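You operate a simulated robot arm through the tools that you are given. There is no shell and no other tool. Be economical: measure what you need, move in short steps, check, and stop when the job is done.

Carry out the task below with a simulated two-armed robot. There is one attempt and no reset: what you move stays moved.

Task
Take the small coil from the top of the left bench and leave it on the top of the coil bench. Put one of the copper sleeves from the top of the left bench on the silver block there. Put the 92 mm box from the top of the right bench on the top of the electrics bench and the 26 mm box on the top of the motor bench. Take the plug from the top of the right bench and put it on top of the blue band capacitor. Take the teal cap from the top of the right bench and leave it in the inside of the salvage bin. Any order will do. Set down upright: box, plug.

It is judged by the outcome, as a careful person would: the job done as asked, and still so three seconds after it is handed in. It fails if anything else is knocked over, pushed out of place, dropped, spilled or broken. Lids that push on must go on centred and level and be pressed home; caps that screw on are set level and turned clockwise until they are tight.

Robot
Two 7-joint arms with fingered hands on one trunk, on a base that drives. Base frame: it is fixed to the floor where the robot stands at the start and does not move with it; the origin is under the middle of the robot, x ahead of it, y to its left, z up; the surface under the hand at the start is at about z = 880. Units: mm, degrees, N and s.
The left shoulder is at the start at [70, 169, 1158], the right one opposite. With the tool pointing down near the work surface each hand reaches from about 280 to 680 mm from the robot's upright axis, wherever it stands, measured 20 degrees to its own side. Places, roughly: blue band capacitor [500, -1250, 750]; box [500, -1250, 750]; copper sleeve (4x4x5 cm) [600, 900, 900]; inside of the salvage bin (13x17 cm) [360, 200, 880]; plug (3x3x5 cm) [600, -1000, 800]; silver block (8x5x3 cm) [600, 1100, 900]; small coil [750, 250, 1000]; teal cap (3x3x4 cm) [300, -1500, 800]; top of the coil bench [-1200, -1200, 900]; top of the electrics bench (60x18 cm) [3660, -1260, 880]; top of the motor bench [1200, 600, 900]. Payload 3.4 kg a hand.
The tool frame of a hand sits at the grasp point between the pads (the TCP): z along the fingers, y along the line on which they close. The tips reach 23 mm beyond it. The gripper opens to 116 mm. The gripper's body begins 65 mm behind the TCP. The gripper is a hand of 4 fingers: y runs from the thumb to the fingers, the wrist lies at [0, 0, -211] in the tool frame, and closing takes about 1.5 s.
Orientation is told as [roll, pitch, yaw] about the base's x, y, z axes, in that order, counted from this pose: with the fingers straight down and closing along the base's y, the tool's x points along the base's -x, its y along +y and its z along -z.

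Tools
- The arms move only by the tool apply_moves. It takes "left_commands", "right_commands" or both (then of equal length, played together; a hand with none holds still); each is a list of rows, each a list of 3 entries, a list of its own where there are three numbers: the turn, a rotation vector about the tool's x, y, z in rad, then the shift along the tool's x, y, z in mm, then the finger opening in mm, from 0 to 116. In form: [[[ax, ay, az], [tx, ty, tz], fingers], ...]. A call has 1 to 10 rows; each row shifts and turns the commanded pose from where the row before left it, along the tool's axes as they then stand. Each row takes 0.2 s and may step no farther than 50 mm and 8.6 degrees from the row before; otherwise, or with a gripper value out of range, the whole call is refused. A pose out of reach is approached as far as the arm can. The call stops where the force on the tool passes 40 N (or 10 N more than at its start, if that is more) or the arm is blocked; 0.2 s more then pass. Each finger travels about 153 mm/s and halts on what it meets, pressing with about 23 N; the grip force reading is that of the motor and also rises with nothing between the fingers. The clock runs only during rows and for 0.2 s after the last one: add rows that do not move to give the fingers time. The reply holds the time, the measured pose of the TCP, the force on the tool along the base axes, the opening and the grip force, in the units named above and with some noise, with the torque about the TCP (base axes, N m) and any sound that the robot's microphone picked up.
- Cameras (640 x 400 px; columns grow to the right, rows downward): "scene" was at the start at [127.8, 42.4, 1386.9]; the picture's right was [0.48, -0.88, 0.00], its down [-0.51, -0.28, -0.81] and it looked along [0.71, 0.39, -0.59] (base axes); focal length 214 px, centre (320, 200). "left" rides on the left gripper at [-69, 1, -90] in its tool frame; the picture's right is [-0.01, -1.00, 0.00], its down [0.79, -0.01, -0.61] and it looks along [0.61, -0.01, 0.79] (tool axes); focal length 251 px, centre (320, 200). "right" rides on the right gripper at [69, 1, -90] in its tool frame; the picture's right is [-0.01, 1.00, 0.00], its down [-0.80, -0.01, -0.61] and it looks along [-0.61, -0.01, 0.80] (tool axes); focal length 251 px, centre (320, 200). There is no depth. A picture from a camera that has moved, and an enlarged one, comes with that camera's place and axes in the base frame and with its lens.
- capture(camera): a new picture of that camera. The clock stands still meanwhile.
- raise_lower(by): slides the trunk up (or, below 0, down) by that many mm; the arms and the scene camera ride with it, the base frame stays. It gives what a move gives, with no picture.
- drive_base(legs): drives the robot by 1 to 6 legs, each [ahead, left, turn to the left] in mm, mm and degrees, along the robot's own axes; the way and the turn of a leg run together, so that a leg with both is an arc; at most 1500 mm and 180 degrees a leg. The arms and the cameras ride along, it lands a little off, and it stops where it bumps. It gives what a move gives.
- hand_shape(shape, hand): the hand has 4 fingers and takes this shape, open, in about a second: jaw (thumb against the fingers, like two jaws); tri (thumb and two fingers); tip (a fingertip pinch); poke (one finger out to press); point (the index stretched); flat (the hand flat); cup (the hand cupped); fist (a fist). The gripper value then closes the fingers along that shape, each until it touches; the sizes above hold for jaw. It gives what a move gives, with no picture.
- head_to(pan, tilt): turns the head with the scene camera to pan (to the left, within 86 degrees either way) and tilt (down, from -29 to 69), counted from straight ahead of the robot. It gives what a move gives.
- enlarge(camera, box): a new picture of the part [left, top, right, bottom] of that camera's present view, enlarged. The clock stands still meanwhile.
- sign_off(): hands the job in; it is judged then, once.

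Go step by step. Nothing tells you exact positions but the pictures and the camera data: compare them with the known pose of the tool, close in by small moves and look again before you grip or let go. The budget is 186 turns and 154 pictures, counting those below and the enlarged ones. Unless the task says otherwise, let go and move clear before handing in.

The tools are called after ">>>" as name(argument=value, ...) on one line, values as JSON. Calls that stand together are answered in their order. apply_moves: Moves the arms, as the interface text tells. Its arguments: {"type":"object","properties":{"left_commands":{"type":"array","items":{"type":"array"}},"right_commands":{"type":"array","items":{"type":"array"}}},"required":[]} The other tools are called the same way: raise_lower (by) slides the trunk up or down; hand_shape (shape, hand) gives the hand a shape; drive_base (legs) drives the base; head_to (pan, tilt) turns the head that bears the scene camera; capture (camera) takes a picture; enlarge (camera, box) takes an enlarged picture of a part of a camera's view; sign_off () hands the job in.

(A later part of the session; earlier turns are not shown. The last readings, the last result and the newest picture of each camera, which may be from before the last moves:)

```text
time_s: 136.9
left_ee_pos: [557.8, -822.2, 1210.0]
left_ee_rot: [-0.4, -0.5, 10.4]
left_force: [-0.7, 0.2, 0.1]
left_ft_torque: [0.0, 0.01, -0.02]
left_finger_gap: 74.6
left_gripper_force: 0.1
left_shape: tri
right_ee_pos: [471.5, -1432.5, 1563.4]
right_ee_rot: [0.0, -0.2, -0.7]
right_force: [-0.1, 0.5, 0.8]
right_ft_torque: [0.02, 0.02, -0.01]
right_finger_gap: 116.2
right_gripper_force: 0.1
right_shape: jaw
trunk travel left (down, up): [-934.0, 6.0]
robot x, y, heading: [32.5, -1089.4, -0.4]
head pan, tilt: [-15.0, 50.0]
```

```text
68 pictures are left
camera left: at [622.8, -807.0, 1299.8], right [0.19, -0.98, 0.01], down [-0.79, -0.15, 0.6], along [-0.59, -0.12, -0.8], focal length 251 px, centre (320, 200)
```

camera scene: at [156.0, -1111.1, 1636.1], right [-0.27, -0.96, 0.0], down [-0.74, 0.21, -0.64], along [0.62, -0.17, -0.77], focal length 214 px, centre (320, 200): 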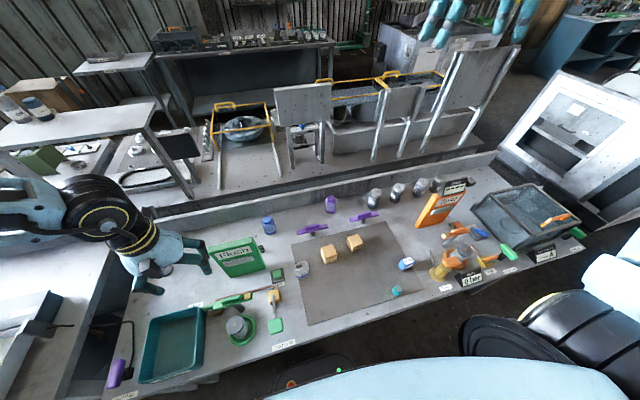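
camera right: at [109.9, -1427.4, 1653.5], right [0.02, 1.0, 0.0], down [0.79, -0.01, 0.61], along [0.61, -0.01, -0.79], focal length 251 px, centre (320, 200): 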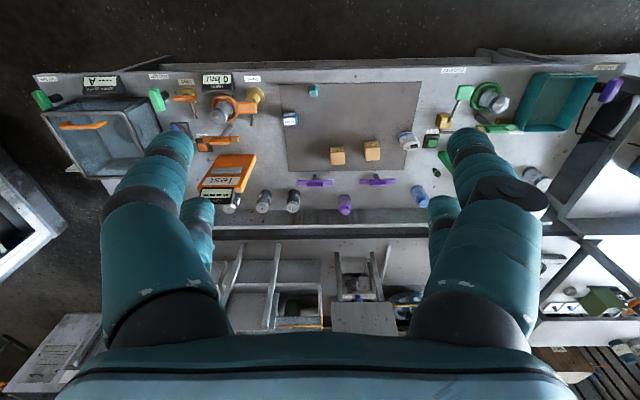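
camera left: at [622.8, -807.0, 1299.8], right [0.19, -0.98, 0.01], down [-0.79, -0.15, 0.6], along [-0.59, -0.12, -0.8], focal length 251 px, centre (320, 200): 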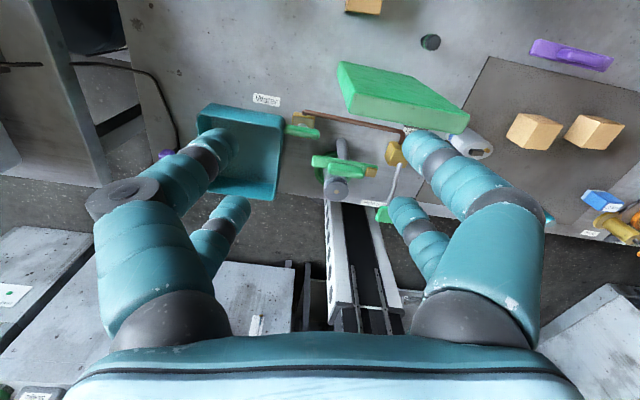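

A box sits behind Flush at about (643, -866) and the plug is at about (619, -985). I'll take the plug with the right hand (its forearm comes from the right, clear of the panel), so I'll shift left and lower the right hand.

>>> drive_base(legs=[[15, 345, 0]])

>>> apply_moves(right_commands=[[[0, 0, 0], [0, 0, 42], 90], [[0, 0, 0], [0, 0, 42], 90], [[0, 0, 0], [0, 0, 42], 90], [[0, 0, 0], [0, 0, 42], 90], [[0, 0, 0], [0, 0, 42], 90], [[0, 0, 0], [0, 0, 42], 90], [[0, 0, 0], [-10, 15, 42], 90], [[0, 0, 0], [-15, 30, 30], 90], [[0, 0, 0], [-20, 30, 0], 90], [[0, 0, 0], [-20, 25, 0], 90]])

>>> capture(camera="right")

```text
time_s: 139.2
left_ee_pos: [576.7, -478.4, 1211.7]
left_ee_rot: [-0.1, -0.6, 10.2]
left_force: [-0.6, -1.2, 0.4]
left_ft_torque: [0.02, 0.0, 0.03]
left_finger_gap: 74.3
left_gripper_force: 0.0
left_shape: tri
right_ee_pos: [489.2, -1091.4, 1562.5]
right_ee_rot: [0.0, -0.1, -0.8]
right_force: [-0.1, -0.9, -0.4]
right_ft_torque: [0.04, -0.01, 0.01]
right_finger_gap: 115.9
right_gripper_force: 0.0
right_shape: jaw
trunk travel left (down, up): [-934.0, 6.0]
robot x, y, heading: [51.8, -742.9, -0.9]
head pan, tilt: [-15.0, 50.0]
```

```text
time_s: 141.4
left_ee_pos: [578.5, -475.7, 1209.8]
left_ee_rot: [-0.4, -0.6, 10.3]
left_force: [-0.5, 0.8, 0.4]
left_ft_torque: [0.06, 0.02, 0.02]
left_finger_gap: 74.7
left_gripper_force: 0.1
left_shape: tri
right_ee_pos: [559.0, -985.3, 1241.4]
right_ee_rot: [0.0, -0.2, -0.8]
right_force: [-0.2, 0.1, -0.1]
right_ft_torque: [-0.01, 0.04, 0.0]
right_finger_gap: 90.2
right_gripper_force: 0.0
right_shape: jaw
trunk travel left (down, up): [-934.0, 6.0]
robot x, y, heading: [51.5, -740.7, -1.2]
head pan, tilt: [-15.0, 50.0]
```

```text
67 pictures are left
camera right: at [490.3, -983.0, 1331.1], right [0.02, 1.0, 0.0], down [0.79, -0.02, 0.61], along [0.61, -0.02, -0.79], focal length 251 px, centre (320, 200)
```

right: 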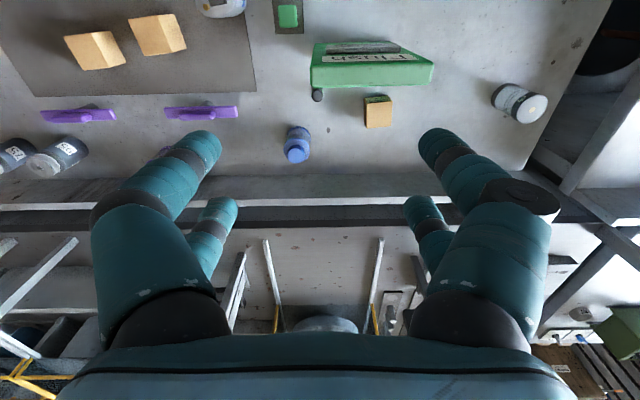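

>>> enlarge(camera="right", box=[300, 75, 400, 135])

```text
6.40 times, centred on (350, 105) of right
camera zoom: at [490.3, -983.0, 1331.1], right [0.02, 1.0, 0.0], down [0.79, -0.02, 0.61], along [0.61, -0.02, -0.79], focal length 1609 px, centre (128, 808)
```

zoom: 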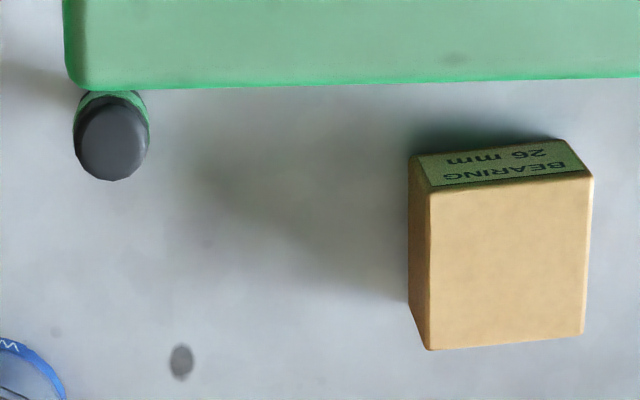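

Confirmed: that box reads 26 mm. The plug stands close behind the panel's edge, so I want the right hand yawed about +120° to keep fingers and camera clear; testing that yaw at safe height.

>>> apply_moves(right_commands=[[[0, 0, -0.149], [0, 0, 0], 75], [[0, 0, -0.149], [0, 0, 0], 75], [[0, 0, -0.149], [0, 0, 0], 75], [[0, 0, -0.149], [0, 0, 0], 75], [[0, 0, -0.149], [0, 0, 0], 75], [[0, 0, -0.149], [0, 0, 0], 75], [[0, 0, -0.149], [0, 0, 0], 75], [[0, 0, -0.149], [0, 0, 0], 75], [[0, 0, -0.149], [0, 0, 0], 75], [[0, 0, -0.149], [0, 0, 0], 75]])

>>> apply_moves(right_commands=[[[0, 0, -0.149], [0, 0, 0], 75], [[0, 0, -0.149], [0, 0, 0], 75], [[0, 0, -0.149], [0, 0, 0], 75], [[0, 0, -0.149], [0, 0, 0], 75]])

```text
time_s: 143.6
left_ee_pos: [577.8, -475.3, 1211.0]
left_ee_rot: [-0.4, -0.8, 10.3]
left_force: [0.5, 0.6, -1.0]
left_ft_torque: [-0.01, -0.02, -0.04]
left_finger_gap: 74.4
left_gripper_force: 0.0
left_shape: tri
right_ee_pos: [557.0, -987.9, 1240.7]
right_ee_rot: [-0.2, 0.0, 84.8]
right_force: [0.4, -0.1, -0.2]
right_ft_torque: [-0.03, 0.02, -0.02]
right_finger_gap: 75.6
right_gripper_force: 0.0
right_shape: jaw
trunk travel left (down, up): [-934.0, 6.0]
robot x, y, heading: [51.1, -740.0, -0.7]
head pan, tilt: [-15.0, 50.0]
```

```text
time_s: 144.6
left_ee_pos: [577.5, -476.5, 1209.6]
left_ee_rot: [-0.3, -0.7, 10.4]
left_force: [1.3, 0.4, 0.2]
left_ft_torque: [-0.01, 0.02, -0.01]
left_finger_gap: 74.8
left_gripper_force: 0.1
left_shape: tri
right_ee_pos: [557.4, -987.8, 1240.7]
right_ee_rot: [0.0, 0.1, 118.9]
right_force: [0.1, -0.6, -0.4]
right_ft_torque: [-0.01, 0.01, 0.06]
right_finger_gap: 75.4
right_gripper_force: 0.1
right_shape: jaw
trunk travel left (down, up): [-934.0, 6.0]
robot x, y, heading: [51.6, -742.5, -1.2]
head pan, tilt: [-15.0, 50.0]
```

>>> apply_moves(right_commands=[[[0, 0, 0], [18, -15, 0], 75], [[0, 0, 0], [17, -16, 0], 75], [[0, 0, 0], [17, -16, 0], 75]])

>>> capture(camera="right")

```text
time_s: 145.4
left_ee_pos: [577.2, -476.8, 1210.4]
left_ee_rot: [-0.3, -0.6, 10.4]
left_force: [0.2, 0.0, -0.2]
left_ft_torque: [0.01, 0.02, 0.02]
left_finger_gap: 74.6
left_gripper_force: 0.1
left_shape: tri
right_ee_pos: [587.5, -1001.0, 1241.4]
right_ee_rot: [-0.3, 0.1, 118.6]
right_force: [-0.9, 0.6, 0.2]
right_ft_torque: [0.02, 0.02, 0.0]
right_finger_gap: 75.5
right_gripper_force: 0.0
right_shape: jaw
right hand out of reach, approached as far as the arm can: row 2, 3
trunk travel left (down, up): [-934.0, 6.0]
robot x, y, heading: [50.3, -743.9, -1.0]
head pan, tilt: [-15.0, 50.0]
```

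```text
65 pictures are left
camera right: at [619.8, -1061.7, 1330.7], right [-0.88, -0.47, 0.0], down [-0.38, 0.7, 0.61], along [-0.28, 0.54, -0.8], focal length 251 px, centre (320, 200)
```

right: 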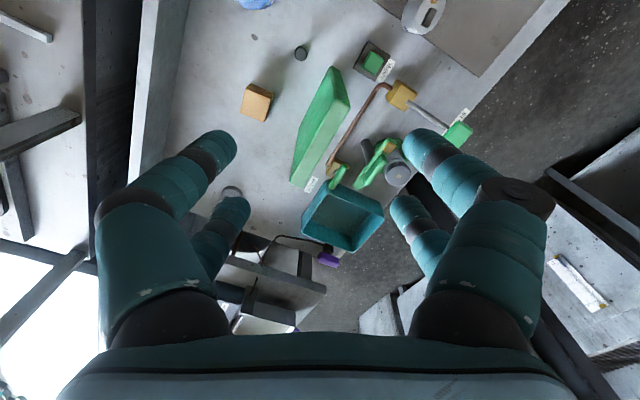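

By triangulation the right bench surface is near z≈775, putting the plug at about (625, -992) and the 26 mm box at about (664, -871). I'll shift the base left for reach and come over the plug.

>>> drive_base(legs=[[12, 60, 0]])

>>> apply_moves(right_commands=[[[0, 0, 0], [25, 1, 0], 75], [[0, 0, 0], [25, 1, 0], 75], [[0, 0, 0], [25, 0, 0], 75]])

>>> raise_lower(by=-220)

>>> capture(camera="right")

```text
time_s: 146.4
left_ee_pos: [588.1, -427.5, 1213.5]
left_ee_rot: [0.2, -0.9, 10.1]
left_force: [-0.7, -1.2, -0.6]
left_ft_torque: [0.05, -0.01, 0.0]
left_finger_gap: 74.6
left_gripper_force: 0.1
left_shape: tri
right_ee_pos: [598.4, -952.6, 1239.8]
right_ee_rot: [-0.5, -0.3, 118.7]
right_force: [1.0, -0.4, 0.2]
right_ft_torque: [0.04, 0.0, -0.03]
right_finger_gap: 75.4
right_gripper_force: 0.0
right_shape: jaw
trunk travel left (down, up): [-934.0, 6.0]
robot x, y, heading: [65.3, -682.4, -0.8]
head pan, tilt: [-15.0, 50.0]
```

```text
time_s: 147.2
left_ee_pos: [589.8, -419.1, 1210.5]
left_ee_rot: [-0.2, -0.7, 10.2]
left_force: [1.2, 0.0, -0.7]
left_ft_torque: [0.0, -0.01, 0.01]
left_finger_gap: 74.5
left_gripper_force: 0.0
left_shape: tri
right_ee_pos: [600.7, -944.7, 1239.9]
right_ee_rot: [-0.1, 0.0, 118.6]
right_force: [0.1, 0.3, -1.1]
right_ft_torque: [0.0, 0.01, 0.0]
right_finger_gap: 75.5
right_gripper_force: 0.1
right_shape: jaw
right hand out of reach, approached as far as the arm can: row 1, 2, 3
trunk travel left (down, up): [-934.0, 6.0]
robot x, y, heading: [65.9, -685.8, -1.0]
head pan, tilt: [-15.0, 50.0]
```

```text
time_s: 149.1
left_ee_pos: [588.6, -416.8, 1006.7]
left_ee_rot: [-0.4, -0.8, 10.2]
left_force: [0.0, 0.1, 0.4]
left_ft_torque: [-0.01, 0.01, -0.01]
left_finger_gap: 74.6
left_gripper_force: 0.1
left_shape: tri
right_ee_pos: [600.6, -940.6, 1042.9]
right_ee_rot: [-1.0, 0.5, 118.6]
right_force: [-1.8, 2.4, 15.9]
right_ft_torque: [-0.29, 0.8, -0.17]
right_finger_gap: 75.0
right_gripper_force: 0.0
right_shape: jaw
trunk travel left (down, up): [-730.0, 210.0]
robot x, y, heading: [67.8, -681.0, -0.8]
head pan, tilt: [-15.0, 50.0]
stopped: the force on the tool passed its limit at 57 N (the readings are from after the stop); the commanded pose is now the measured one
```

```text
64 pictures are left
camera right: at [632.0, -1001.8, 1133.8], right [-0.88, -0.47, -0.02], down [-0.38, 0.7, 0.6], along [-0.27, 0.54, -0.8], focal length 251 px, centre (320, 200)
```

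right: 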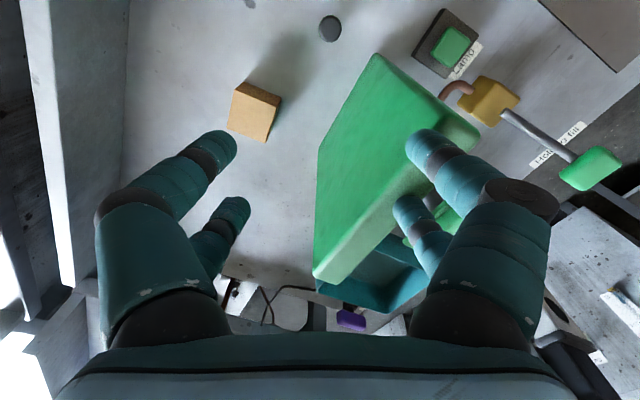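

The move was refused for reach and the lowering touched the top of the Flush panel; I'll raise at once and check that the panel is unmoved.

>>> raise_lower(by=200)

>>> capture(camera="right")

```text
time_s: 151.3
left_ee_pos: [590.1, -417.6, 1206.3]
left_ee_rot: [-0.4, -0.8, 10.3]
left_force: [-0.1, -0.6, 0.2]
left_ft_torque: [-0.02, 0.01, -0.01]
left_finger_gap: 74.8
left_gripper_force: 0.1
left_shape: tri
right_ee_pos: [603.3, -943.3, 1241.5]
right_ee_rot: [-0.8, 0.3, 118.6]
right_force: [0.5, -0.9, -0.2]
right_ft_torque: [-0.01, 0.01, 0.02]
right_finger_gap: 75.1
right_gripper_force: 0.0
right_shape: jaw
trunk travel left (down, up): [-930.0, 10.0]
robot x, y, heading: [60.0, -684.7, -1.1]
head pan, tilt: [-15.0, 50.0]
```

```text
63 pictures are left
camera right: at [634.3, -1003.3, 1331.3], right [-0.88, -0.47, -0.01], down [-0.38, 0.7, 0.6], along [-0.28, 0.54, -0.8], focal length 251 px, centre (320, 200)
```

right: 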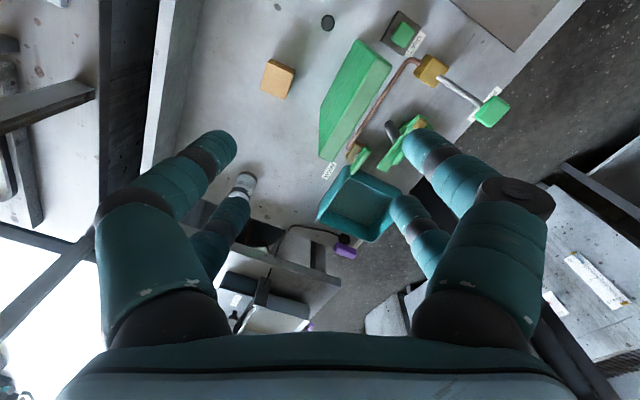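

The panel is unmoved. The yaw limit is what blocks me; turning the robot 25° left relaxes it, so I'll reposition and reapproach the plug.

>>> drive_base(legs=[[-62, 0, 0], [0, -290, 0], [0, 0, 26]])

>>> capture(camera="right")

```text
time_s: 155.2
left_ee_pos: [346.5, -496.8, 1205.4]
left_ee_rot: [-0.3, -0.6, 37.2]
left_force: [0.3, -0.6, -0.1]
left_ft_torque: [0.01, 0.02, -0.01]
left_finger_gap: 74.6
left_gripper_force: 0.0
left_shape: tri
right_ee_pos: [596.6, -958.3, 1241.0]
right_ee_rot: [-0.7, 0.3, 145.7]
right_force: [-0.4, -0.2, 0.2]
right_ft_torque: [0.03, -0.01, 0.02]
right_finger_gap: 75.3
right_gripper_force: 0.1
right_shape: jaw
trunk travel left (down, up): [-930.0, 10.0]
robot x, y, heading: [-3.5, -971.9, 26.5]
head pan, tilt: [-15.0, 50.0]
```

```text
62 pictures are left
camera right: at [652.1, -997.9, 1331.2], right [-0.57, -0.82, -0.01], down [-0.66, 0.45, 0.6], along [-0.49, 0.35, -0.8], focal length 251 px, centre (320, 200)
```

right: 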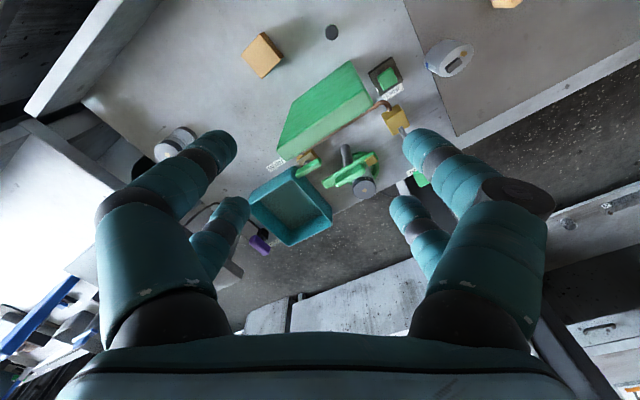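

>>> apply_moves(right_commands=[[[0, 0, 0.117], [0, 0, 0], 60], [[0, 0, 0.117], [0, 0, 0], 60], [[0, 0, 0.116], [0, 0, 0], 60], [[0, 0, 0.116], [0, 0, 0], 60], [[0, 0, 0], [21, -2, 0], 60], [[0, 0, 0], [21, -2, 0], 60], [[0, 0, 0], [21, -2, 0], 60]])

```text
time_s: 156.8
left_ee_pos: [348.4, -495.1, 1205.8]
left_ee_rot: [-0.3, -0.7, 37.2]
left_force: [0.2, 0.2, -0.5]
left_ft_torque: [-0.01, -0.01, -0.01]
left_finger_gap: 74.6
left_gripper_force: 0.0
left_shape: tri
right_ee_pos: [632.6, -1009.6, 1240.7]
right_ee_rot: [-0.7, 0.0, 119.0]
right_force: [0.1, -0.1, -0.5]
right_ft_torque: [-0.01, 0.01, 0.01]
right_finger_gap: 60.4
right_gripper_force: 0.2
right_shape: jaw
trunk travel left (down, up): [-930.0, 10.0]
robot x, y, heading: [-0.6, -972.2, 26.1]
head pan, tilt: [-15.0, 50.0]
```

Over the plug. Before lowering the trunk I must raise the left hand so it stays clear of the bench.

>>> apply_moves(left_commands=[[[0, 0, 0], [20, 0, -40], 75], [[0, 0, 0], [20, 0, -40], 75], [[0, 0, 0], [20, 0, -40], 75], [[0, 0, 0], [10, 0, -40], 75], [[0, 0, 0], [0, 0, -40], 75], [[0, 0, 0], [0, 0, -40], 75], [[0, 0, 0], [0, 0, -40], 75], [[0, 0, 0], [0, 0, -40], 75]])

>>> raise_lower(by=-250)

>>> capture(camera="right")

```text
time_s: 158.6
left_ee_pos: [287.6, -541.1, 1524.2]
left_ee_rot: [-0.3, -0.6, 37.2]
left_force: [0.1, 0.4, 0.6]
left_ft_torque: [0.0, -0.02, 0.0]
left_finger_gap: 74.7
left_gripper_force: 0.0
left_shape: tri
right_ee_pos: [631.0, -1009.3, 1241.1]
right_ee_rot: [-0.7, 0.0, 119.1]
right_force: [-0.1, 0.7, -0.7]
right_ft_torque: [-0.01, 0.02, 0.01]
right_finger_gap: 60.5
right_gripper_force: 0.2
right_shape: jaw
trunk travel left (down, up): [-930.0, 10.0]
robot x, y, heading: [1.2, -968.6, 26.2]
head pan, tilt: [-15.0, 50.0]
```

```text
time_s: 161.2
left_ee_pos: [288.3, -540.9, 1274.8]
left_ee_rot: [-0.2, -0.8, 37.2]
left_force: [0.1, -0.2, 0.7]
left_ft_torque: [-0.03, -0.02, 0.01]
left_finger_gap: 74.5
left_gripper_force: 0.0
left_shape: tri
right_ee_pos: [631.3, -1009.7, 992.6]
right_ee_rot: [-0.8, 0.0, 119.0]
right_force: [-0.3, 0.7, 1.0]
right_ft_torque: [0.02, 0.02, -0.01]
right_finger_gap: 60.6
right_gripper_force: 0.0
right_shape: jaw
trunk travel left (down, up): [-680.0, 260.0]
robot x, y, heading: [-1.3, -970.9, 25.9]
head pan, tilt: [-15.0, 50.0]
```

```text
61 pictures are left
camera right: at [663.3, -1070.5, 1081.6], right [-0.88, -0.48, -0.01], down [-0.39, 0.69, 0.61], along [-0.28, 0.54, -0.79], focal length 251 px, centre (320, 200)
```

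right: 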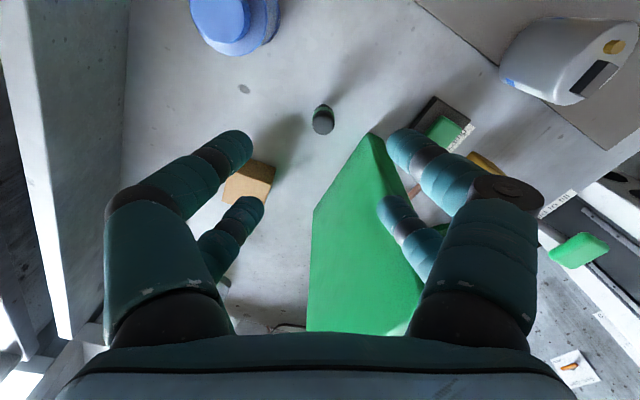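

>>> raise_lower(by=-125)

>>> capture(camera="right")

```text
time_s: 162.7
left_ee_pos: [288.3, -539.9, 1148.7]
left_ee_rot: [-0.3, -0.6, 37.3]
left_force: [0.3, -0.4, -0.1]
left_ft_torque: [0.0, 0.01, 0.02]
left_finger_gap: 74.4
left_gripper_force: 0.0
left_shape: tri
right_ee_pos: [632.0, -1008.8, 867.3]
right_ee_rot: [-0.8, 0.0, 119.0]
right_force: [0.3, 0.4, -0.1]
right_ft_torque: [-0.01, 0.05, -0.02]
right_finger_gap: 60.5
right_gripper_force: 0.0
right_shape: jaw
trunk travel left (down, up): [-555.0, 385.0]
robot x, y, heading: [-0.8, -970.2, 26.2]
head pan, tilt: [-15.0, 50.0]
```

```text
60 pictures are left
camera right: at [663.3, -1070.5, 956.7], right [-0.88, -0.48, -0.01], down [-0.39, 0.69, 0.61], along [-0.28, 0.54, -0.79], focal length 251 px, centre (320, 200)
```

right: 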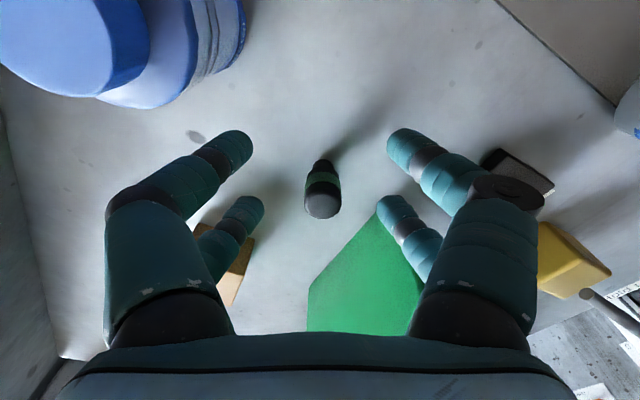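

>>> raise_lower(by=-28)

>>> enlarge(camera="right", box=[220, 110, 420, 260])

```text
time_s: 163.5
left_ee_pos: [287.7, -539.7, 1121.1]
left_ee_rot: [-0.4, -0.7, 37.1]
left_force: [0.6, -0.1, 0.3]
left_ft_torque: [-0.02, 0.04, -0.05]
left_finger_gap: 74.8
left_gripper_force: 0.0
left_shape: tri
right_ee_pos: [631.7, -1010.1, 839.2]
right_ee_rot: [-0.8, 0.0, 119.0]
right_force: [-0.1, 1.1, 0.0]
right_ft_torque: [-0.06, -0.05, -0.01]
right_finger_gap: 60.7
right_gripper_force: 0.0
right_shape: jaw
trunk travel left (down, up): [-527.0, 413.0]
robot x, y, heading: [-0.0, -970.3, 26.2]
head pan, tilt: [-15.0, 50.0]
```

```text
2.67 times, centred on (320, 185) of right
camera zoom: at [663.1, -1070.6, 928.7], right [-0.88, -0.48, -0.01], down [-0.39, 0.69, 0.61], along [-0.28, 0.54, -0.79], focal length 670 px, centre (320, 240)
```

zoom: 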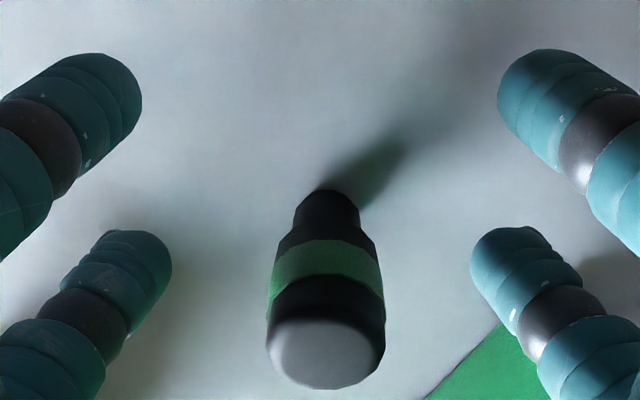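

The plug is about 47 mm tall on a surface near z≈792; I'll shift 8 mm to align the far finger pair, then close.

>>> apply_moves(right_commands=[[[0, 0, 0], [-8, 0, 0], 60], [[0, 0, 0], [0, 0, 0], 40], [[0, 0, 0], [0, 0, 0], 20], [[0, 0, 0], [0, 0, 0], 8], [[0, 0, 0], [0, 0, 0], 8], [[0, 0, 0], [0, 0, 0], 8], [[0, 0, 0], [0, 0, 0], 8]])

>>> capture(camera="right")

```text
time_s: 165.1
left_ee_pos: [287.0, -539.5, 1120.6]
left_ee_rot: [-0.4, -0.7, 37.2]
left_force: [0.3, -0.9, 0.2]
left_ft_torque: [-0.01, -0.03, 0.0]
left_finger_gap: 74.5
left_gripper_force: 0.0
left_shape: tri
right_ee_pos: [627.9, -1002.1, 839.0]
right_ee_rot: [-0.8, 0.0, 119.1]
right_force: [-1.3, -0.3, 2.4]
right_ft_torque: [0.01, 0.04, 0.0]
right_finger_gap: 9.1
right_gripper_force: 0.0
right_shape: jaw
trunk travel left (down, up): [-527.0, 413.0]
robot x, y, heading: [-0.2, -972.9, 26.0]
head pan, tilt: [-15.0, 50.0]
```

```text
58 pictures are left
camera right: at [659.2, -1063.6, 929.1], right [-0.88, -0.48, -0.01], down [-0.39, 0.69, 0.61], along [-0.28, 0.54, -0.79], focal length 251 px, centre (320, 200)
```

right: 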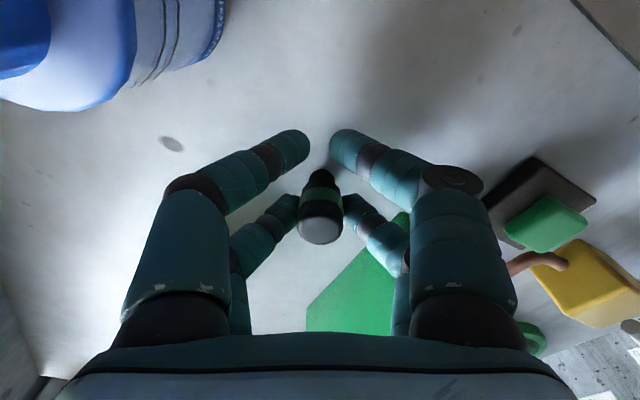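

>>> apply_moves(right_commands=[[[0, 0, 0], [0, 0, 0], 0], [[0, 0, 0], [0, 0, 0], 0], [[0, 0, 0], [0, 0, 0], 0], [[0, 0, 0], [0, 0, 0], 0]])

>>> raise_lower(by=30)

>>> capture(camera="right")

```text
time_s: 166.1
left_ee_pos: [287.2, -539.7, 1120.7]
left_ee_rot: [-0.4, -0.8, 37.2]
left_force: [0.8, 0.7, -0.5]
left_ft_torque: [0.0, -0.02, -0.02]
left_finger_gap: 74.5
left_gripper_force: 0.0
left_shape: tri
right_ee_pos: [627.8, -1002.4, 840.2]
right_ee_rot: [-0.8, 0.0, 118.8]
right_force: [0.3, -0.1, 0.1]
right_ft_torque: [0.04, -0.01, -0.01]
right_finger_gap: 0.0
right_gripper_force: 23.1
right_shape: jaw
trunk travel left (down, up): [-527.0, 413.0]
robot x, y, heading: [-1.0, -971.4, 26.1]
head pan, tilt: [-15.0, 50.0]
```

```text
time_s: 166.8
left_ee_pos: [287.7, -540.1, 1150.1]
left_ee_rot: [-0.4, -0.6, 37.2]
left_force: [0.1, -0.7, 0.7]
left_ft_torque: [0.04, -0.03, 0.02]
left_finger_gap: 74.5
left_gripper_force: 0.0
left_shape: tri
right_ee_pos: [628.5, -1001.6, 868.4]
right_ee_rot: [-0.8, 0.0, 119.0]
right_force: [-0.9, -1.7, 0.9]
right_ft_torque: [0.02, 0.01, 0.02]
right_finger_gap: 0.0
right_gripper_force: 23.6
right_shape: jaw
trunk travel left (down, up): [-557.0, 383.0]
robot x, y, heading: [-4.5, -972.0, 26.0]
head pan, tilt: [-15.0, 50.0]
```

```text
57 pictures are left
camera right: at [659.8, -1063.5, 958.7], right [-0.88, -0.48, -0.01], down [-0.39, 0.69, 0.61], along [-0.28, 0.54, -0.79], focal length 251 px, centre (320, 200)
```

right: 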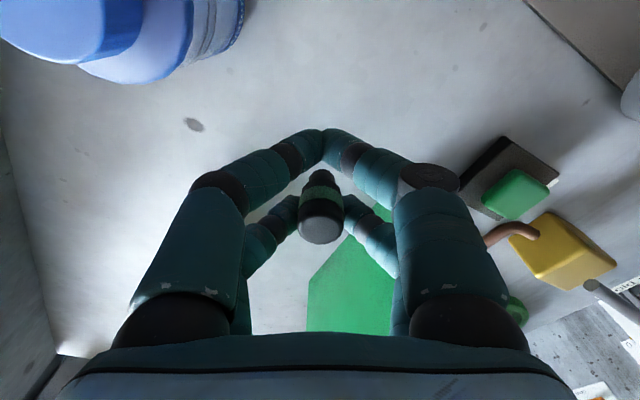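

Plug lifted. I'll raise it and carry it over to the capacitor near (494, -1131).

>>> raise_lower(by=110)

>>> apply_moves(right_commands=[[[0, 0, 0], [14, 20, 0], 0], [[0, 0, 0], [14, 35, 0], 0], [[0, 0, 0], [13, 35, 0], 0], [[0, 0, 0], [13, 35, 0], 0], [[0, 0, 0], [13, 35, 0], 0], [[0, 0, 0], [0, 20, 0], 0]])

>>> capture(camera="right")

```text
time_s: 168.2
left_ee_pos: [287.9, -538.9, 1260.7]
left_ee_rot: [-0.2, -0.7, 37.2]
left_force: [0.0, -1.0, -0.6]
left_ft_torque: [0.0, 0.0, 0.01]
left_finger_gap: 74.6
left_gripper_force: 0.0
left_shape: tri
right_ee_pos: [628.1, -1002.2, 978.9]
right_ee_rot: [-0.8, 0.0, 118.9]
right_force: [0.0, 0.0, -0.5]
right_ft_torque: [-0.02, -0.02, 0.01]
right_finger_gap: 0.0
right_gripper_force: 23.0
right_shape: jaw
trunk travel left (down, up): [-667.0, 273.0]
robot x, y, heading: [-0.1, -968.7, 26.2]
head pan, tilt: [-15.0, 50.0]
```

```text
time_s: 169.6
left_ee_pos: [287.3, -540.5, 1259.6]
left_ee_rot: [-0.3, -0.7, 37.3]
left_force: [-0.9, 0.3, -0.3]
left_ft_torque: [0.01, 0.02, -0.01]
left_finger_gap: 74.6
left_gripper_force: 0.0
left_shape: tri
right_ee_pos: [503.4, -1146.8, 977.1]
right_ee_rot: [-0.8, 0.1, 119.0]
right_force: [-0.2, 0.9, 0.8]
right_ft_torque: [0.0, -0.01, 0.02]
right_finger_gap: 0.0
right_gripper_force: 22.9
right_shape: jaw
trunk travel left (down, up): [-667.0, 273.0]
robot x, y, heading: [0.2, -970.0, 26.2]
head pan, tilt: [-15.0, 50.0]
```

```text
56 pictures are left
camera right: at [534.3, -1208.9, 1067.3], right [-0.88, -0.48, -0.01], down [-0.39, 0.69, 0.61], along [-0.28, 0.54, -0.79], focal length 251 px, centre (320, 200)
```

right: 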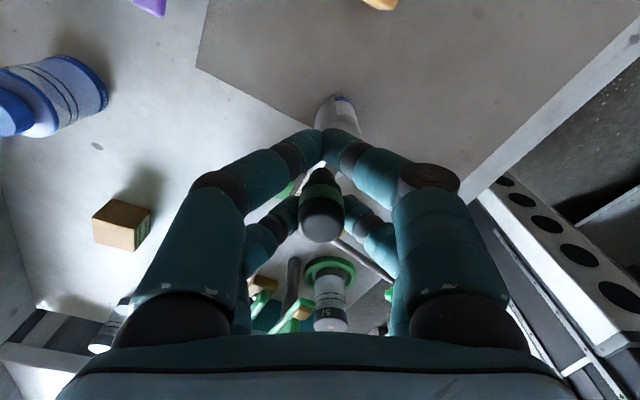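

>>> head_to(pan=-42, tilt=42)

>>> enlarge(camera="scene", box=[240, 130, 400, 230])

```text
time_s: 170.6
left_ee_pos: [287.5, -539.4, 1260.3]
left_ee_rot: [-0.3, -0.7, 37.2]
left_force: [0.5, 0.4, 0.3]
left_ft_torque: [0.0, 0.0, 0.03]
left_finger_gap: 74.9
left_gripper_force: 0.0
left_shape: tri
right_ee_pos: [504.4, -1147.8, 976.9]
right_ee_rot: [-0.8, 0.0, 118.9]
right_force: [-0.2, -0.6, 1.0]
right_ft_torque: [0.01, -0.03, 0.02]
right_finger_gap: 0.3
right_gripper_force: 22.6
right_shape: jaw
trunk travel left (down, up): [-667.0, 273.0]
robot x, y, heading: [-2.6, -972.2, 25.9]
head pan, tilt: [-42.0, 42.0]
```

```text
4.00 times, centred on (320, 180) of scene
camera zoom: at [125.4, -972.1, 1379.7], right [-0.27, -0.96, 0.0], down [-0.64, 0.18, -0.74], along [0.71, -0.2, -0.67], focal length 858 px, centre (320, 280)
```

zoom: 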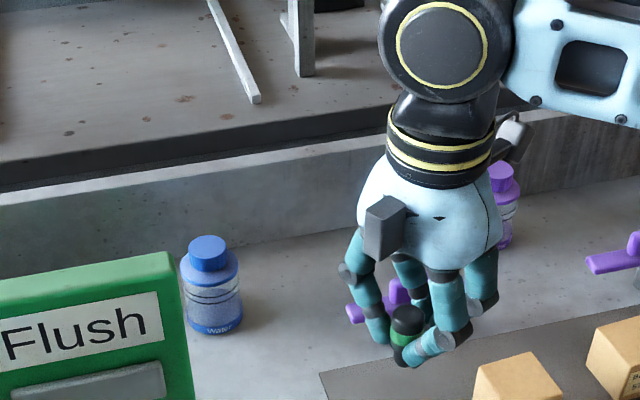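

>>> enlarge(camera="scene", box=[260, 185, 420, 285])

```text
4.00 times, centred on (340, 235) of scene
camera zoom: at [125.4, -972.1, 1379.7], right [-0.27, -0.96, 0.0], down [-0.64, 0.18, -0.74], along [0.71, -0.2, -0.67], focal length 858 px, centre (240, 60)
```

zoom: 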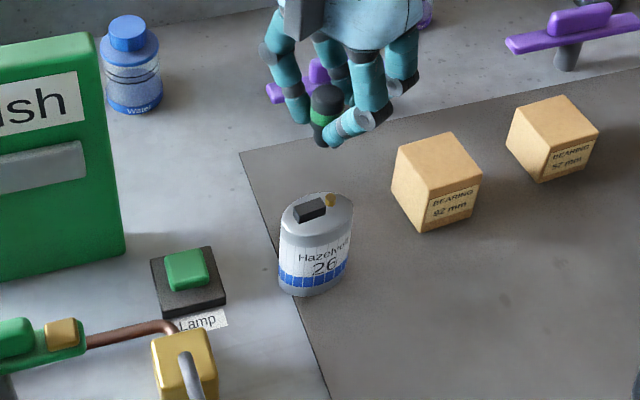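

>>> enlarge(camera="scene", box=[322, 226, 358, 262])

```text
11.11 times, centred on (340, 244) of scene
camera zoom: at [125.4, -972.1, 1379.7], right [-0.27, -0.96, 0.0], down [-0.64, 0.18, -0.74], along [0.71, -0.2, -0.67], focal length 2383 px, centre (98, -289)
```

zoom: 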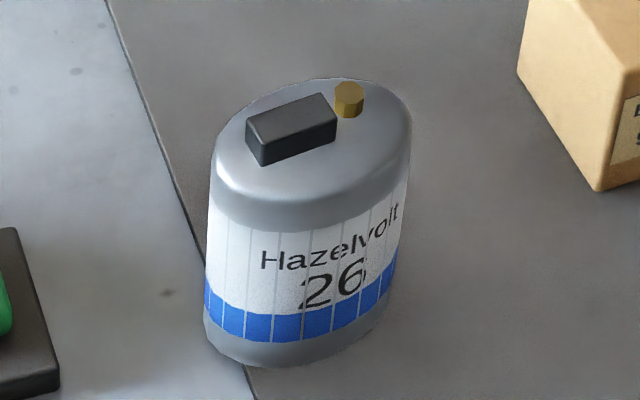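

The capacitor's top has a raised block in the middle; I'll set the plug on it. I'll lower to just above and compare in the scene view.

>>> apply_moves(right_commands=[[[0, 0, 0], [-7, 3, 0], 0], [[0, 0, 0], [0, 0, 0], 0]])

>>> raise_lower(by=-40)

>>> enlarge(camera="scene", box=[310, 195, 374, 245])

```text
time_s: 171.2
left_ee_pos: [288.1, -539.2, 1260.6]
left_ee_rot: [-0.3, -0.7, 37.2]
left_force: [0.0, 0.3, 0.6]
left_ft_torque: [0.02, 0.0, -0.02]
left_finger_gap: 74.6
left_gripper_force: 0.0
left_shape: tri
right_ee_pos: [497.5, -1142.4, 976.6]
right_ee_rot: [-0.8, -0.1, 119.0]
right_force: [-0.1, -1.1, 0.3]
right_ft_torque: [-0.03, 0.02, 0.01]
right_finger_gap: 0.0
right_gripper_force: 23.2
right_shape: jaw
trunk travel left (down, up): [-667.0, 273.0]
robot x, y, heading: [0.4, -974.2, 26.1]
head pan, tilt: [-42.0, 42.0]
```

```text
time_s: 172.0
left_ee_pos: [286.4, -539.6, 1220.4]
left_ee_rot: [-0.3, -0.8, 37.2]
left_force: [0.7, -0.1, 0.4]
left_ft_torque: [-0.05, 0.0, -0.02]
left_finger_gap: 74.7
left_gripper_force: 0.2
left_shape: tri
right_ee_pos: [496.2, -1142.9, 937.1]
right_ee_rot: [-0.7, 0.0, 118.9]
right_force: [0.4, 0.1, -0.3]
right_ft_torque: [0.02, 0.01, -0.01]
right_finger_gap: 0.0
right_gripper_force: 23.5
right_shape: jaw
trunk travel left (down, up): [-627.0, 313.0]
robot x, y, heading: [-2.5, -972.8, 26.0]
head pan, tilt: [-42.0, 42.0]
```

```text
8.00 times, centred on (342, 220) of scene
camera zoom: at [125.0, -972.2, 1339.7], right [-0.27, -0.96, 0.0], down [-0.64, 0.18, -0.74], along [0.71, -0.2, -0.67], focal length 1716 px, centre (144, 40)
```

zoom: 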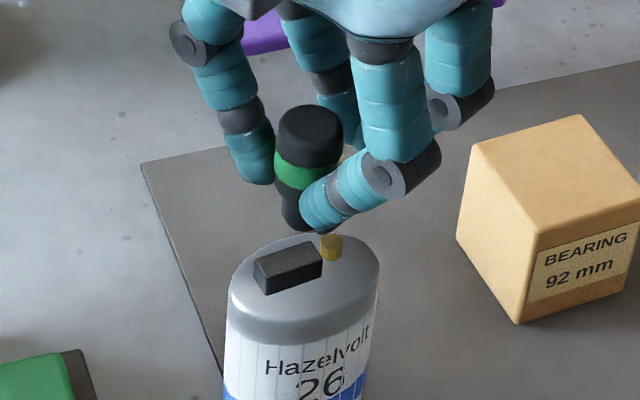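

>>> apply_moves(right_commands=[[[0, 0, 0], [-2.5, -3.7, 0], 0], [[0, 0, 0], [0, 0, 0], 0]])

>>> raise_lower(by=-12)

>>> enlarge(camera="scene", box=[314, 195, 364, 235])

```text
time_s: 172.6
left_ee_pos: [287.2, -539.3, 1221.6]
left_ee_rot: [-0.3, -0.7, 37.2]
left_force: [0.8, -0.3, -0.5]
left_ft_torque: [0.03, 0.0, 0.0]
left_finger_gap: 75.0
left_gripper_force: 0.1
left_shape: tri
right_ee_pos: [500.0, -1139.9, 937.7]
right_ee_rot: [-0.8, 0.1, 119.1]
right_force: [-1.3, 0.3, -0.2]
right_ft_torque: [0.0, -0.01, -0.01]
right_finger_gap: 0.2
right_gripper_force: 23.3
right_shape: jaw
trunk travel left (down, up): [-627.0, 313.0]
robot x, y, heading: [-2.7, -971.2, 26.2]
head pan, tilt: [-42.0, 42.0]
```

```text
time_s: 173.2
left_ee_pos: [288.7, -540.6, 1209.0]
left_ee_rot: [-0.3, -0.7, 37.1]
left_force: [-0.2, 0.3, -0.1]
left_ft_torque: [0.02, 0.03, 0.0]
left_finger_gap: 74.4
left_gripper_force: 0.1
left_shape: tri
right_ee_pos: [500.6, -1139.8, 925.1]
right_ee_rot: [-0.9, 0.0, 118.9]
right_force: [0.0, -0.3, -0.7]
right_ft_torque: [-0.03, -0.01, -0.03]
right_finger_gap: 0.0
right_gripper_force: 22.7
right_shape: jaw
trunk travel left (down, up): [-615.0, 325.0]
robot x, y, heading: [0.0, -968.7, 26.0]
head pan, tilt: [-42.0, 42.0]
```

```text
10.00 times, centred on (339, 215) of scene
camera zoom: at [125.3, -972.2, 1327.7], right [-0.27, -0.96, 0.0], down [-0.64, 0.18, -0.74], along [0.71, -0.2, -0.67], focal length 2145 px, centre (130, 50)
```

zoom: 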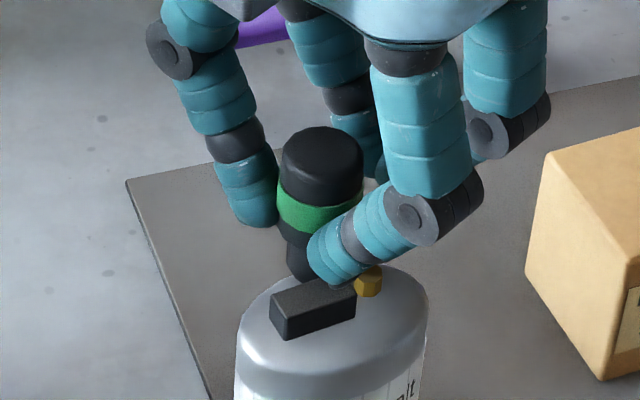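

>>> apply_moves(right_commands=[[[0, 0, 0], [1.6, 3.2, 0], 0], [[0, 0, 0], [0, 0, 0], 0]])

>>> raise_lower(by=-5)

>>> raise_lower(by=-3)

>>> enlarge(camera="scene", box=[314, 195, 364, 235])

```text
time_s: 173.8
left_ee_pos: [287.5, -540.4, 1208.5]
left_ee_rot: [-0.4, -0.7, 37.1]
left_force: [0.2, -0.5, -0.3]
left_ft_torque: [0.01, 0.01, 0.02]
left_finger_gap: 74.9
left_gripper_force: 0.0
left_shape: tri
right_ee_pos: [497.0, -1142.8, 925.2]
right_ee_rot: [-0.8, -0.1, 118.9]
right_force: [0.1, 0.3, -0.9]
right_ft_torque: [0.02, -0.02, -0.03]
right_finger_gap: 0.1
right_gripper_force: 22.4
right_shape: jaw
trunk travel left (down, up): [-615.0, 325.0]
robot x, y, heading: [-4.2, -974.3, 25.9]
head pan, tilt: [-42.0, 42.0]
```

```text
time_s: 174.3
left_ee_pos: [286.4, -539.7, 1204.5]
left_ee_rot: [-0.4, -0.7, 37.2]
left_force: [0.2, 0.1, 0.7]
left_ft_torque: [0.0, -0.02, 0.01]
left_finger_gap: 74.8
left_gripper_force: 0.1
left_shape: tri
right_ee_pos: [497.1, -1141.9, 922.0]
right_ee_rot: [-0.8, -0.1, 118.9]
right_force: [-0.5, -0.2, 9.3]
right_ft_torque: [0.15, 0.07, -0.01]
right_finger_gap: 0.0
right_gripper_force: 22.8
right_shape: jaw
trunk travel left (down, up): [-610.0, 330.0]
robot x, y, heading: [0.5, -973.2, 26.2]
head pan, tilt: [-42.0, 42.0]
```

```text
time_s: 174.8
left_ee_pos: [284.8, -539.0, 1199.6]
left_ee_rot: [-0.4, -0.7, 37.3]
left_force: [0.4, 0.9, 0.0]
left_ft_torque: [0.01, 0.01, 0.02]
left_finger_gap: 74.4
left_gripper_force: 0.1
left_shape: tri
right_ee_pos: [496.5, -1141.1, 919.5]
right_ee_rot: [-1.0, 0.1, 118.9]
right_force: [0.3, 0.2, 22.8]
right_ft_torque: [0.32, 0.19, 0.03]
right_finger_gap: 0.0
right_gripper_force: 22.7
right_shape: jaw
trunk travel left (down, up): [-607.0, 333.0]
robot x, y, heading: [3.1, -972.6, 26.2]
head pan, tilt: [-42.0, 42.0]
```

```text
10.00 times, centred on (339, 215) of scene
camera zoom: at [122.5, -971.0, 1320.3], right [-0.27, -0.96, 0.0], down [-0.64, 0.18, -0.74], along [0.72, -0.2, -0.67], focal length 2145 px, centre (130, 50)
```

zoom: 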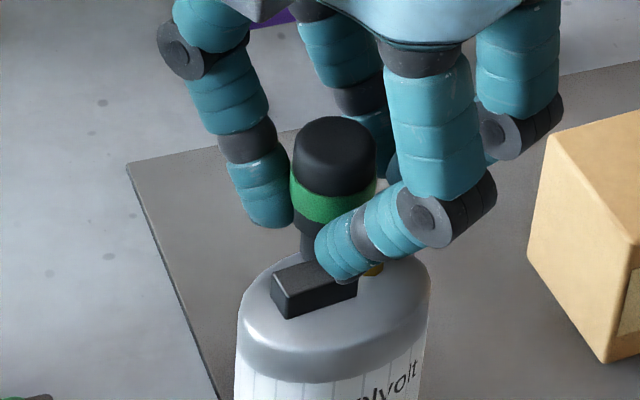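

>>> enlarge(camera="scene", box=[324, 203, 352, 227])

```text
16.00 times, centred on (338, 215) of scene
camera zoom: at [122.5, -971.0, 1320.3], right [-0.27, -0.96, 0.0], down [-0.64, 0.18, -0.74], along [0.72, -0.2, -0.67], focal length 3432 px, centre (32, -40)
```

zoom: 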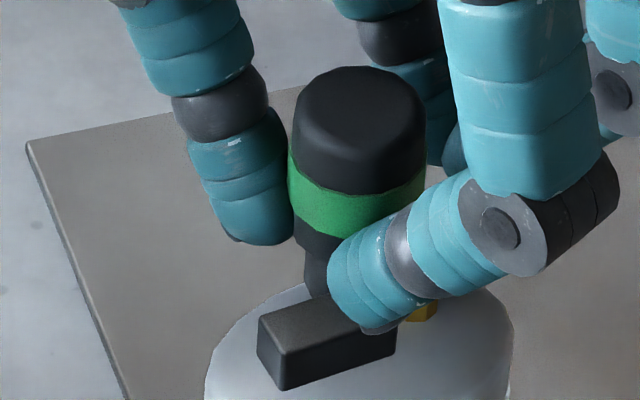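

The plug's neck seems to be behind the block rather than on it. I'll lift, shift toward the block and use the contact height as a check.

>>> raise_lower(by=20)

>>> apply_moves(right_commands=[[[0, 0, 0], [-9.6, 5, 0], 0], [[0, 0, 0], [0, 0, 0], 0]])

>>> raise_lower(by=-6)

>>> enlarge(camera="scene", box=[320, 200, 352, 228])

```text
time_s: 175.5
left_ee_pos: [286.9, -539.6, 1221.1]
left_ee_rot: [-0.4, -0.7, 37.2]
left_force: [0.3, -0.3, -0.1]
left_ft_torque: [-0.01, -0.03, 0.01]
left_finger_gap: 75.1
left_gripper_force: 0.1
left_shape: tri
right_ee_pos: [496.7, -1141.3, 936.6]
right_ee_rot: [-0.6, 0.0, 119.0]
right_force: [0.1, -0.3, -0.4]
right_ft_torque: [-0.01, 0.01, 0.0]
right_finger_gap: 0.2
right_gripper_force: 23.2
right_shape: jaw
trunk travel left (down, up): [-627.0, 313.0]
robot x, y, heading: [-0.6, -970.5, 25.9]
head pan, tilt: [-42.0, 42.0]
```

```text
time_s: 176.1
left_ee_pos: [288.6, -540.8, 1220.3]
left_ee_rot: [-0.2, -0.7, 37.2]
left_force: [0.2, -0.6, -0.8]
left_ft_torque: [0.01, -0.03, 0.01]
left_finger_gap: 74.6
left_gripper_force: 0.0
left_shape: tri
right_ee_pos: [488.4, -1136.6, 936.3]
right_ee_rot: [-0.7, 0.0, 118.9]
right_force: [-0.4, 0.4, 0.2]
right_ft_torque: [0.04, 0.0, 0.01]
right_finger_gap: 0.0
right_gripper_force: 23.4
right_shape: jaw
trunk travel left (down, up): [-627.0, 313.0]
robot x, y, heading: [-0.7, -974.6, 26.1]
head pan, tilt: [-42.0, 42.0]
```

```text
time_s: 176.7
left_ee_pos: [287.3, -539.0, 1215.6]
left_ee_rot: [-0.3, -0.8, 37.1]
left_force: [0.2, 0.1, -0.3]
left_ft_torque: [0.04, 0.01, 0.03]
left_finger_gap: 74.7
left_gripper_force: 0.1
left_shape: tri
right_ee_pos: [488.8, -1136.4, 931.3]
right_ee_rot: [-0.8, 0.0, 118.9]
right_force: [-0.9, -0.2, 0.5]
right_ft_torque: [0.01, 0.01, -0.01]
right_finger_gap: 0.5
right_gripper_force: 23.0
right_shape: jaw
trunk travel left (down, up): [-621.0, 319.0]
robot x, y, heading: [2.6, -971.5, 25.8]
head pan, tilt: [-42.0, 42.0]
```

```text
14.29 times, centred on (336, 214) of scene
camera zoom: at [125.5, -972.1, 1333.7], right [-0.27, -0.96, 0.0], down [-0.64, 0.18, -0.74], along [0.71, -0.2, -0.67], focal length 3064 px, centre (91, 0)
```

zoom: 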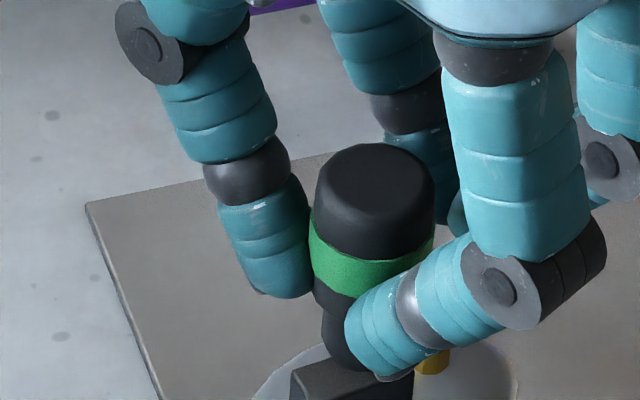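

>>> raise_lower(by=-4)

>>> raise_lower(by=-3)

>>> raise_lower(by=-3)

>>> enlarge(camera="scene", box=[320, 200, 352, 228])

```text
time_s: 177.2
left_ee_pos: [288.5, -540.1, 1210.4]
left_ee_rot: [-0.4, -0.8, 37.2]
left_force: [0.2, 0.4, -0.5]
left_ft_torque: [-0.02, 0.02, -0.01]
left_finger_gap: 74.7
left_gripper_force: 0.1
left_shape: tri
right_ee_pos: [488.1, -1136.5, 927.8]
right_ee_rot: [-0.7, 0.0, 118.9]
right_force: [0.5, -0.1, 0.3]
right_ft_torque: [-0.01, -0.04, 0.0]
right_finger_gap: 0.0
right_gripper_force: 23.4
right_shape: jaw
trunk travel left (down, up): [-617.0, 323.0]
robot x, y, heading: [-0.7, -971.7, 26.1]
head pan, tilt: [-42.0, 42.0]
```

```text
time_s: 177.7
left_ee_pos: [286.7, -539.7, 1207.8]
left_ee_rot: [-0.4, -0.6, 37.2]
left_force: [0.7, -0.2, 0.0]
left_ft_torque: [0.01, -0.02, -0.02]
left_finger_gap: 74.7
left_gripper_force: 0.0
left_shape: tri
right_ee_pos: [490.1, -1136.1, 925.2]
right_ee_rot: [-0.7, 0.0, 118.9]
right_force: [0.3, 0.7, -0.2]
right_ft_torque: [-0.01, 0.0, 0.02]
right_finger_gap: 0.0
right_gripper_force: 22.7
right_shape: jaw
trunk travel left (down, up): [-614.0, 326.0]
robot x, y, heading: [1.6, -970.8, 26.0]
head pan, tilt: [-42.0, 42.0]
```

```text
time_s: 178.2
left_ee_pos: [286.5, -539.8, 1203.8]
left_ee_rot: [-0.3, -0.7, 37.2]
left_force: [-0.5, 0.1, -0.6]
left_ft_torque: [0.03, -0.01, 0.03]
left_finger_gap: 74.5
left_gripper_force: 0.0
left_shape: tri
right_ee_pos: [487.9, -1137.2, 921.1]
right_ee_rot: [-0.8, 0.0, 118.8]
right_force: [0.1, -0.5, -0.7]
right_ft_torque: [-0.04, -0.03, -0.01]
right_finger_gap: 0.1
right_gripper_force: 22.4
right_shape: jaw
trunk travel left (down, up): [-611.0, 329.0]
robot x, y, heading: [0.1, -971.0, 26.1]
head pan, tilt: [-42.0, 42.0]
```

```text
14.29 times, centred on (336, 214) of scene
camera zoom: at [125.4, -972.1, 1323.7], right [-0.27, -0.96, 0.0], down [-0.64, 0.18, -0.74], along [0.71, -0.2, -0.67], focal length 3064 px, centre (91, 0)
```

zoom: 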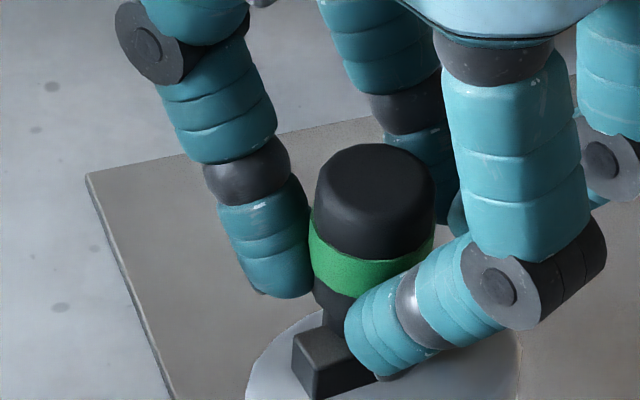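

>>> raise_lower(by=-3)

>>> raise_lower(by=-3)

>>> enlarge(camera="scene", box=[320, 208, 352, 236])

```text
time_s: 178.8
left_ee_pos: [286.3, -539.2, 1201.6]
left_ee_rot: [-0.4, -0.7, 37.4]
left_force: [0.6, -0.2, -0.3]
left_ft_torque: [-0.03, 0.01, 0.03]
left_finger_gap: 74.5
left_gripper_force: 0.1
left_shape: tri
right_ee_pos: [487.8, -1135.6, 918.3]
right_ee_rot: [-0.9, 0.0, 118.8]
right_force: [0.8, 0.0, 14.1]
right_ft_torque: [0.18, 0.07, -0.03]
right_finger_gap: 0.0
right_gripper_force: 22.8
right_shape: jaw
trunk travel left (down, up): [-608.0, 332.0]
robot x, y, heading: [1.6, -971.4, 25.9]
head pan, tilt: [-42.0, 42.0]
```

```text
time_s: 179.3
left_ee_pos: [284.6, -538.3, 1198.8]
left_ee_rot: [-0.6, -0.7, 37.4]
left_force: [-0.4, 0.0, 0.4]
left_ft_torque: [-0.01, 0.0, -0.02]
left_finger_gap: 74.8
left_gripper_force: 0.1
left_shape: tri
right_ee_pos: [488.1, -1134.2, 917.6]
right_ee_rot: [-1.0, 0.1, 119.1]
right_force: [0.2, 2.4, 26.6]
right_ft_torque: [0.36, 0.14, 0.0]
right_finger_gap: 0.0
right_gripper_force: 23.2
right_shape: jaw
trunk travel left (down, up): [-605.0, 335.0]
robot x, y, heading: [0.4, -970.8, 26.1]
head pan, tilt: [-42.0, 42.0]
```

```text
14.29 times, centred on (336, 222) of scene
camera zoom: at [121.9, -970.4, 1318.3], right [-0.27, -0.96, 0.0], down [-0.64, 0.18, -0.75], along [0.72, -0.2, -0.67], focal length 3064 px, centre (91, -114)
```

zoom: 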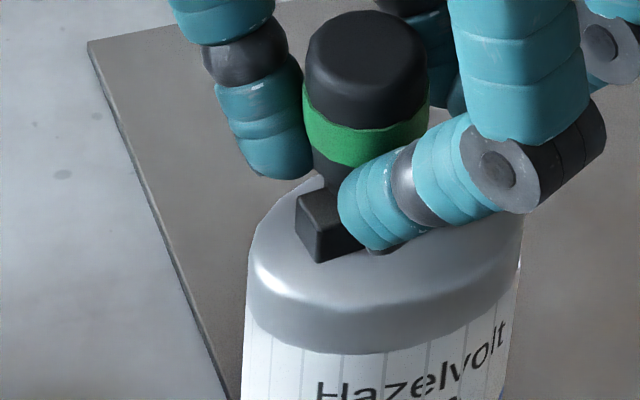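

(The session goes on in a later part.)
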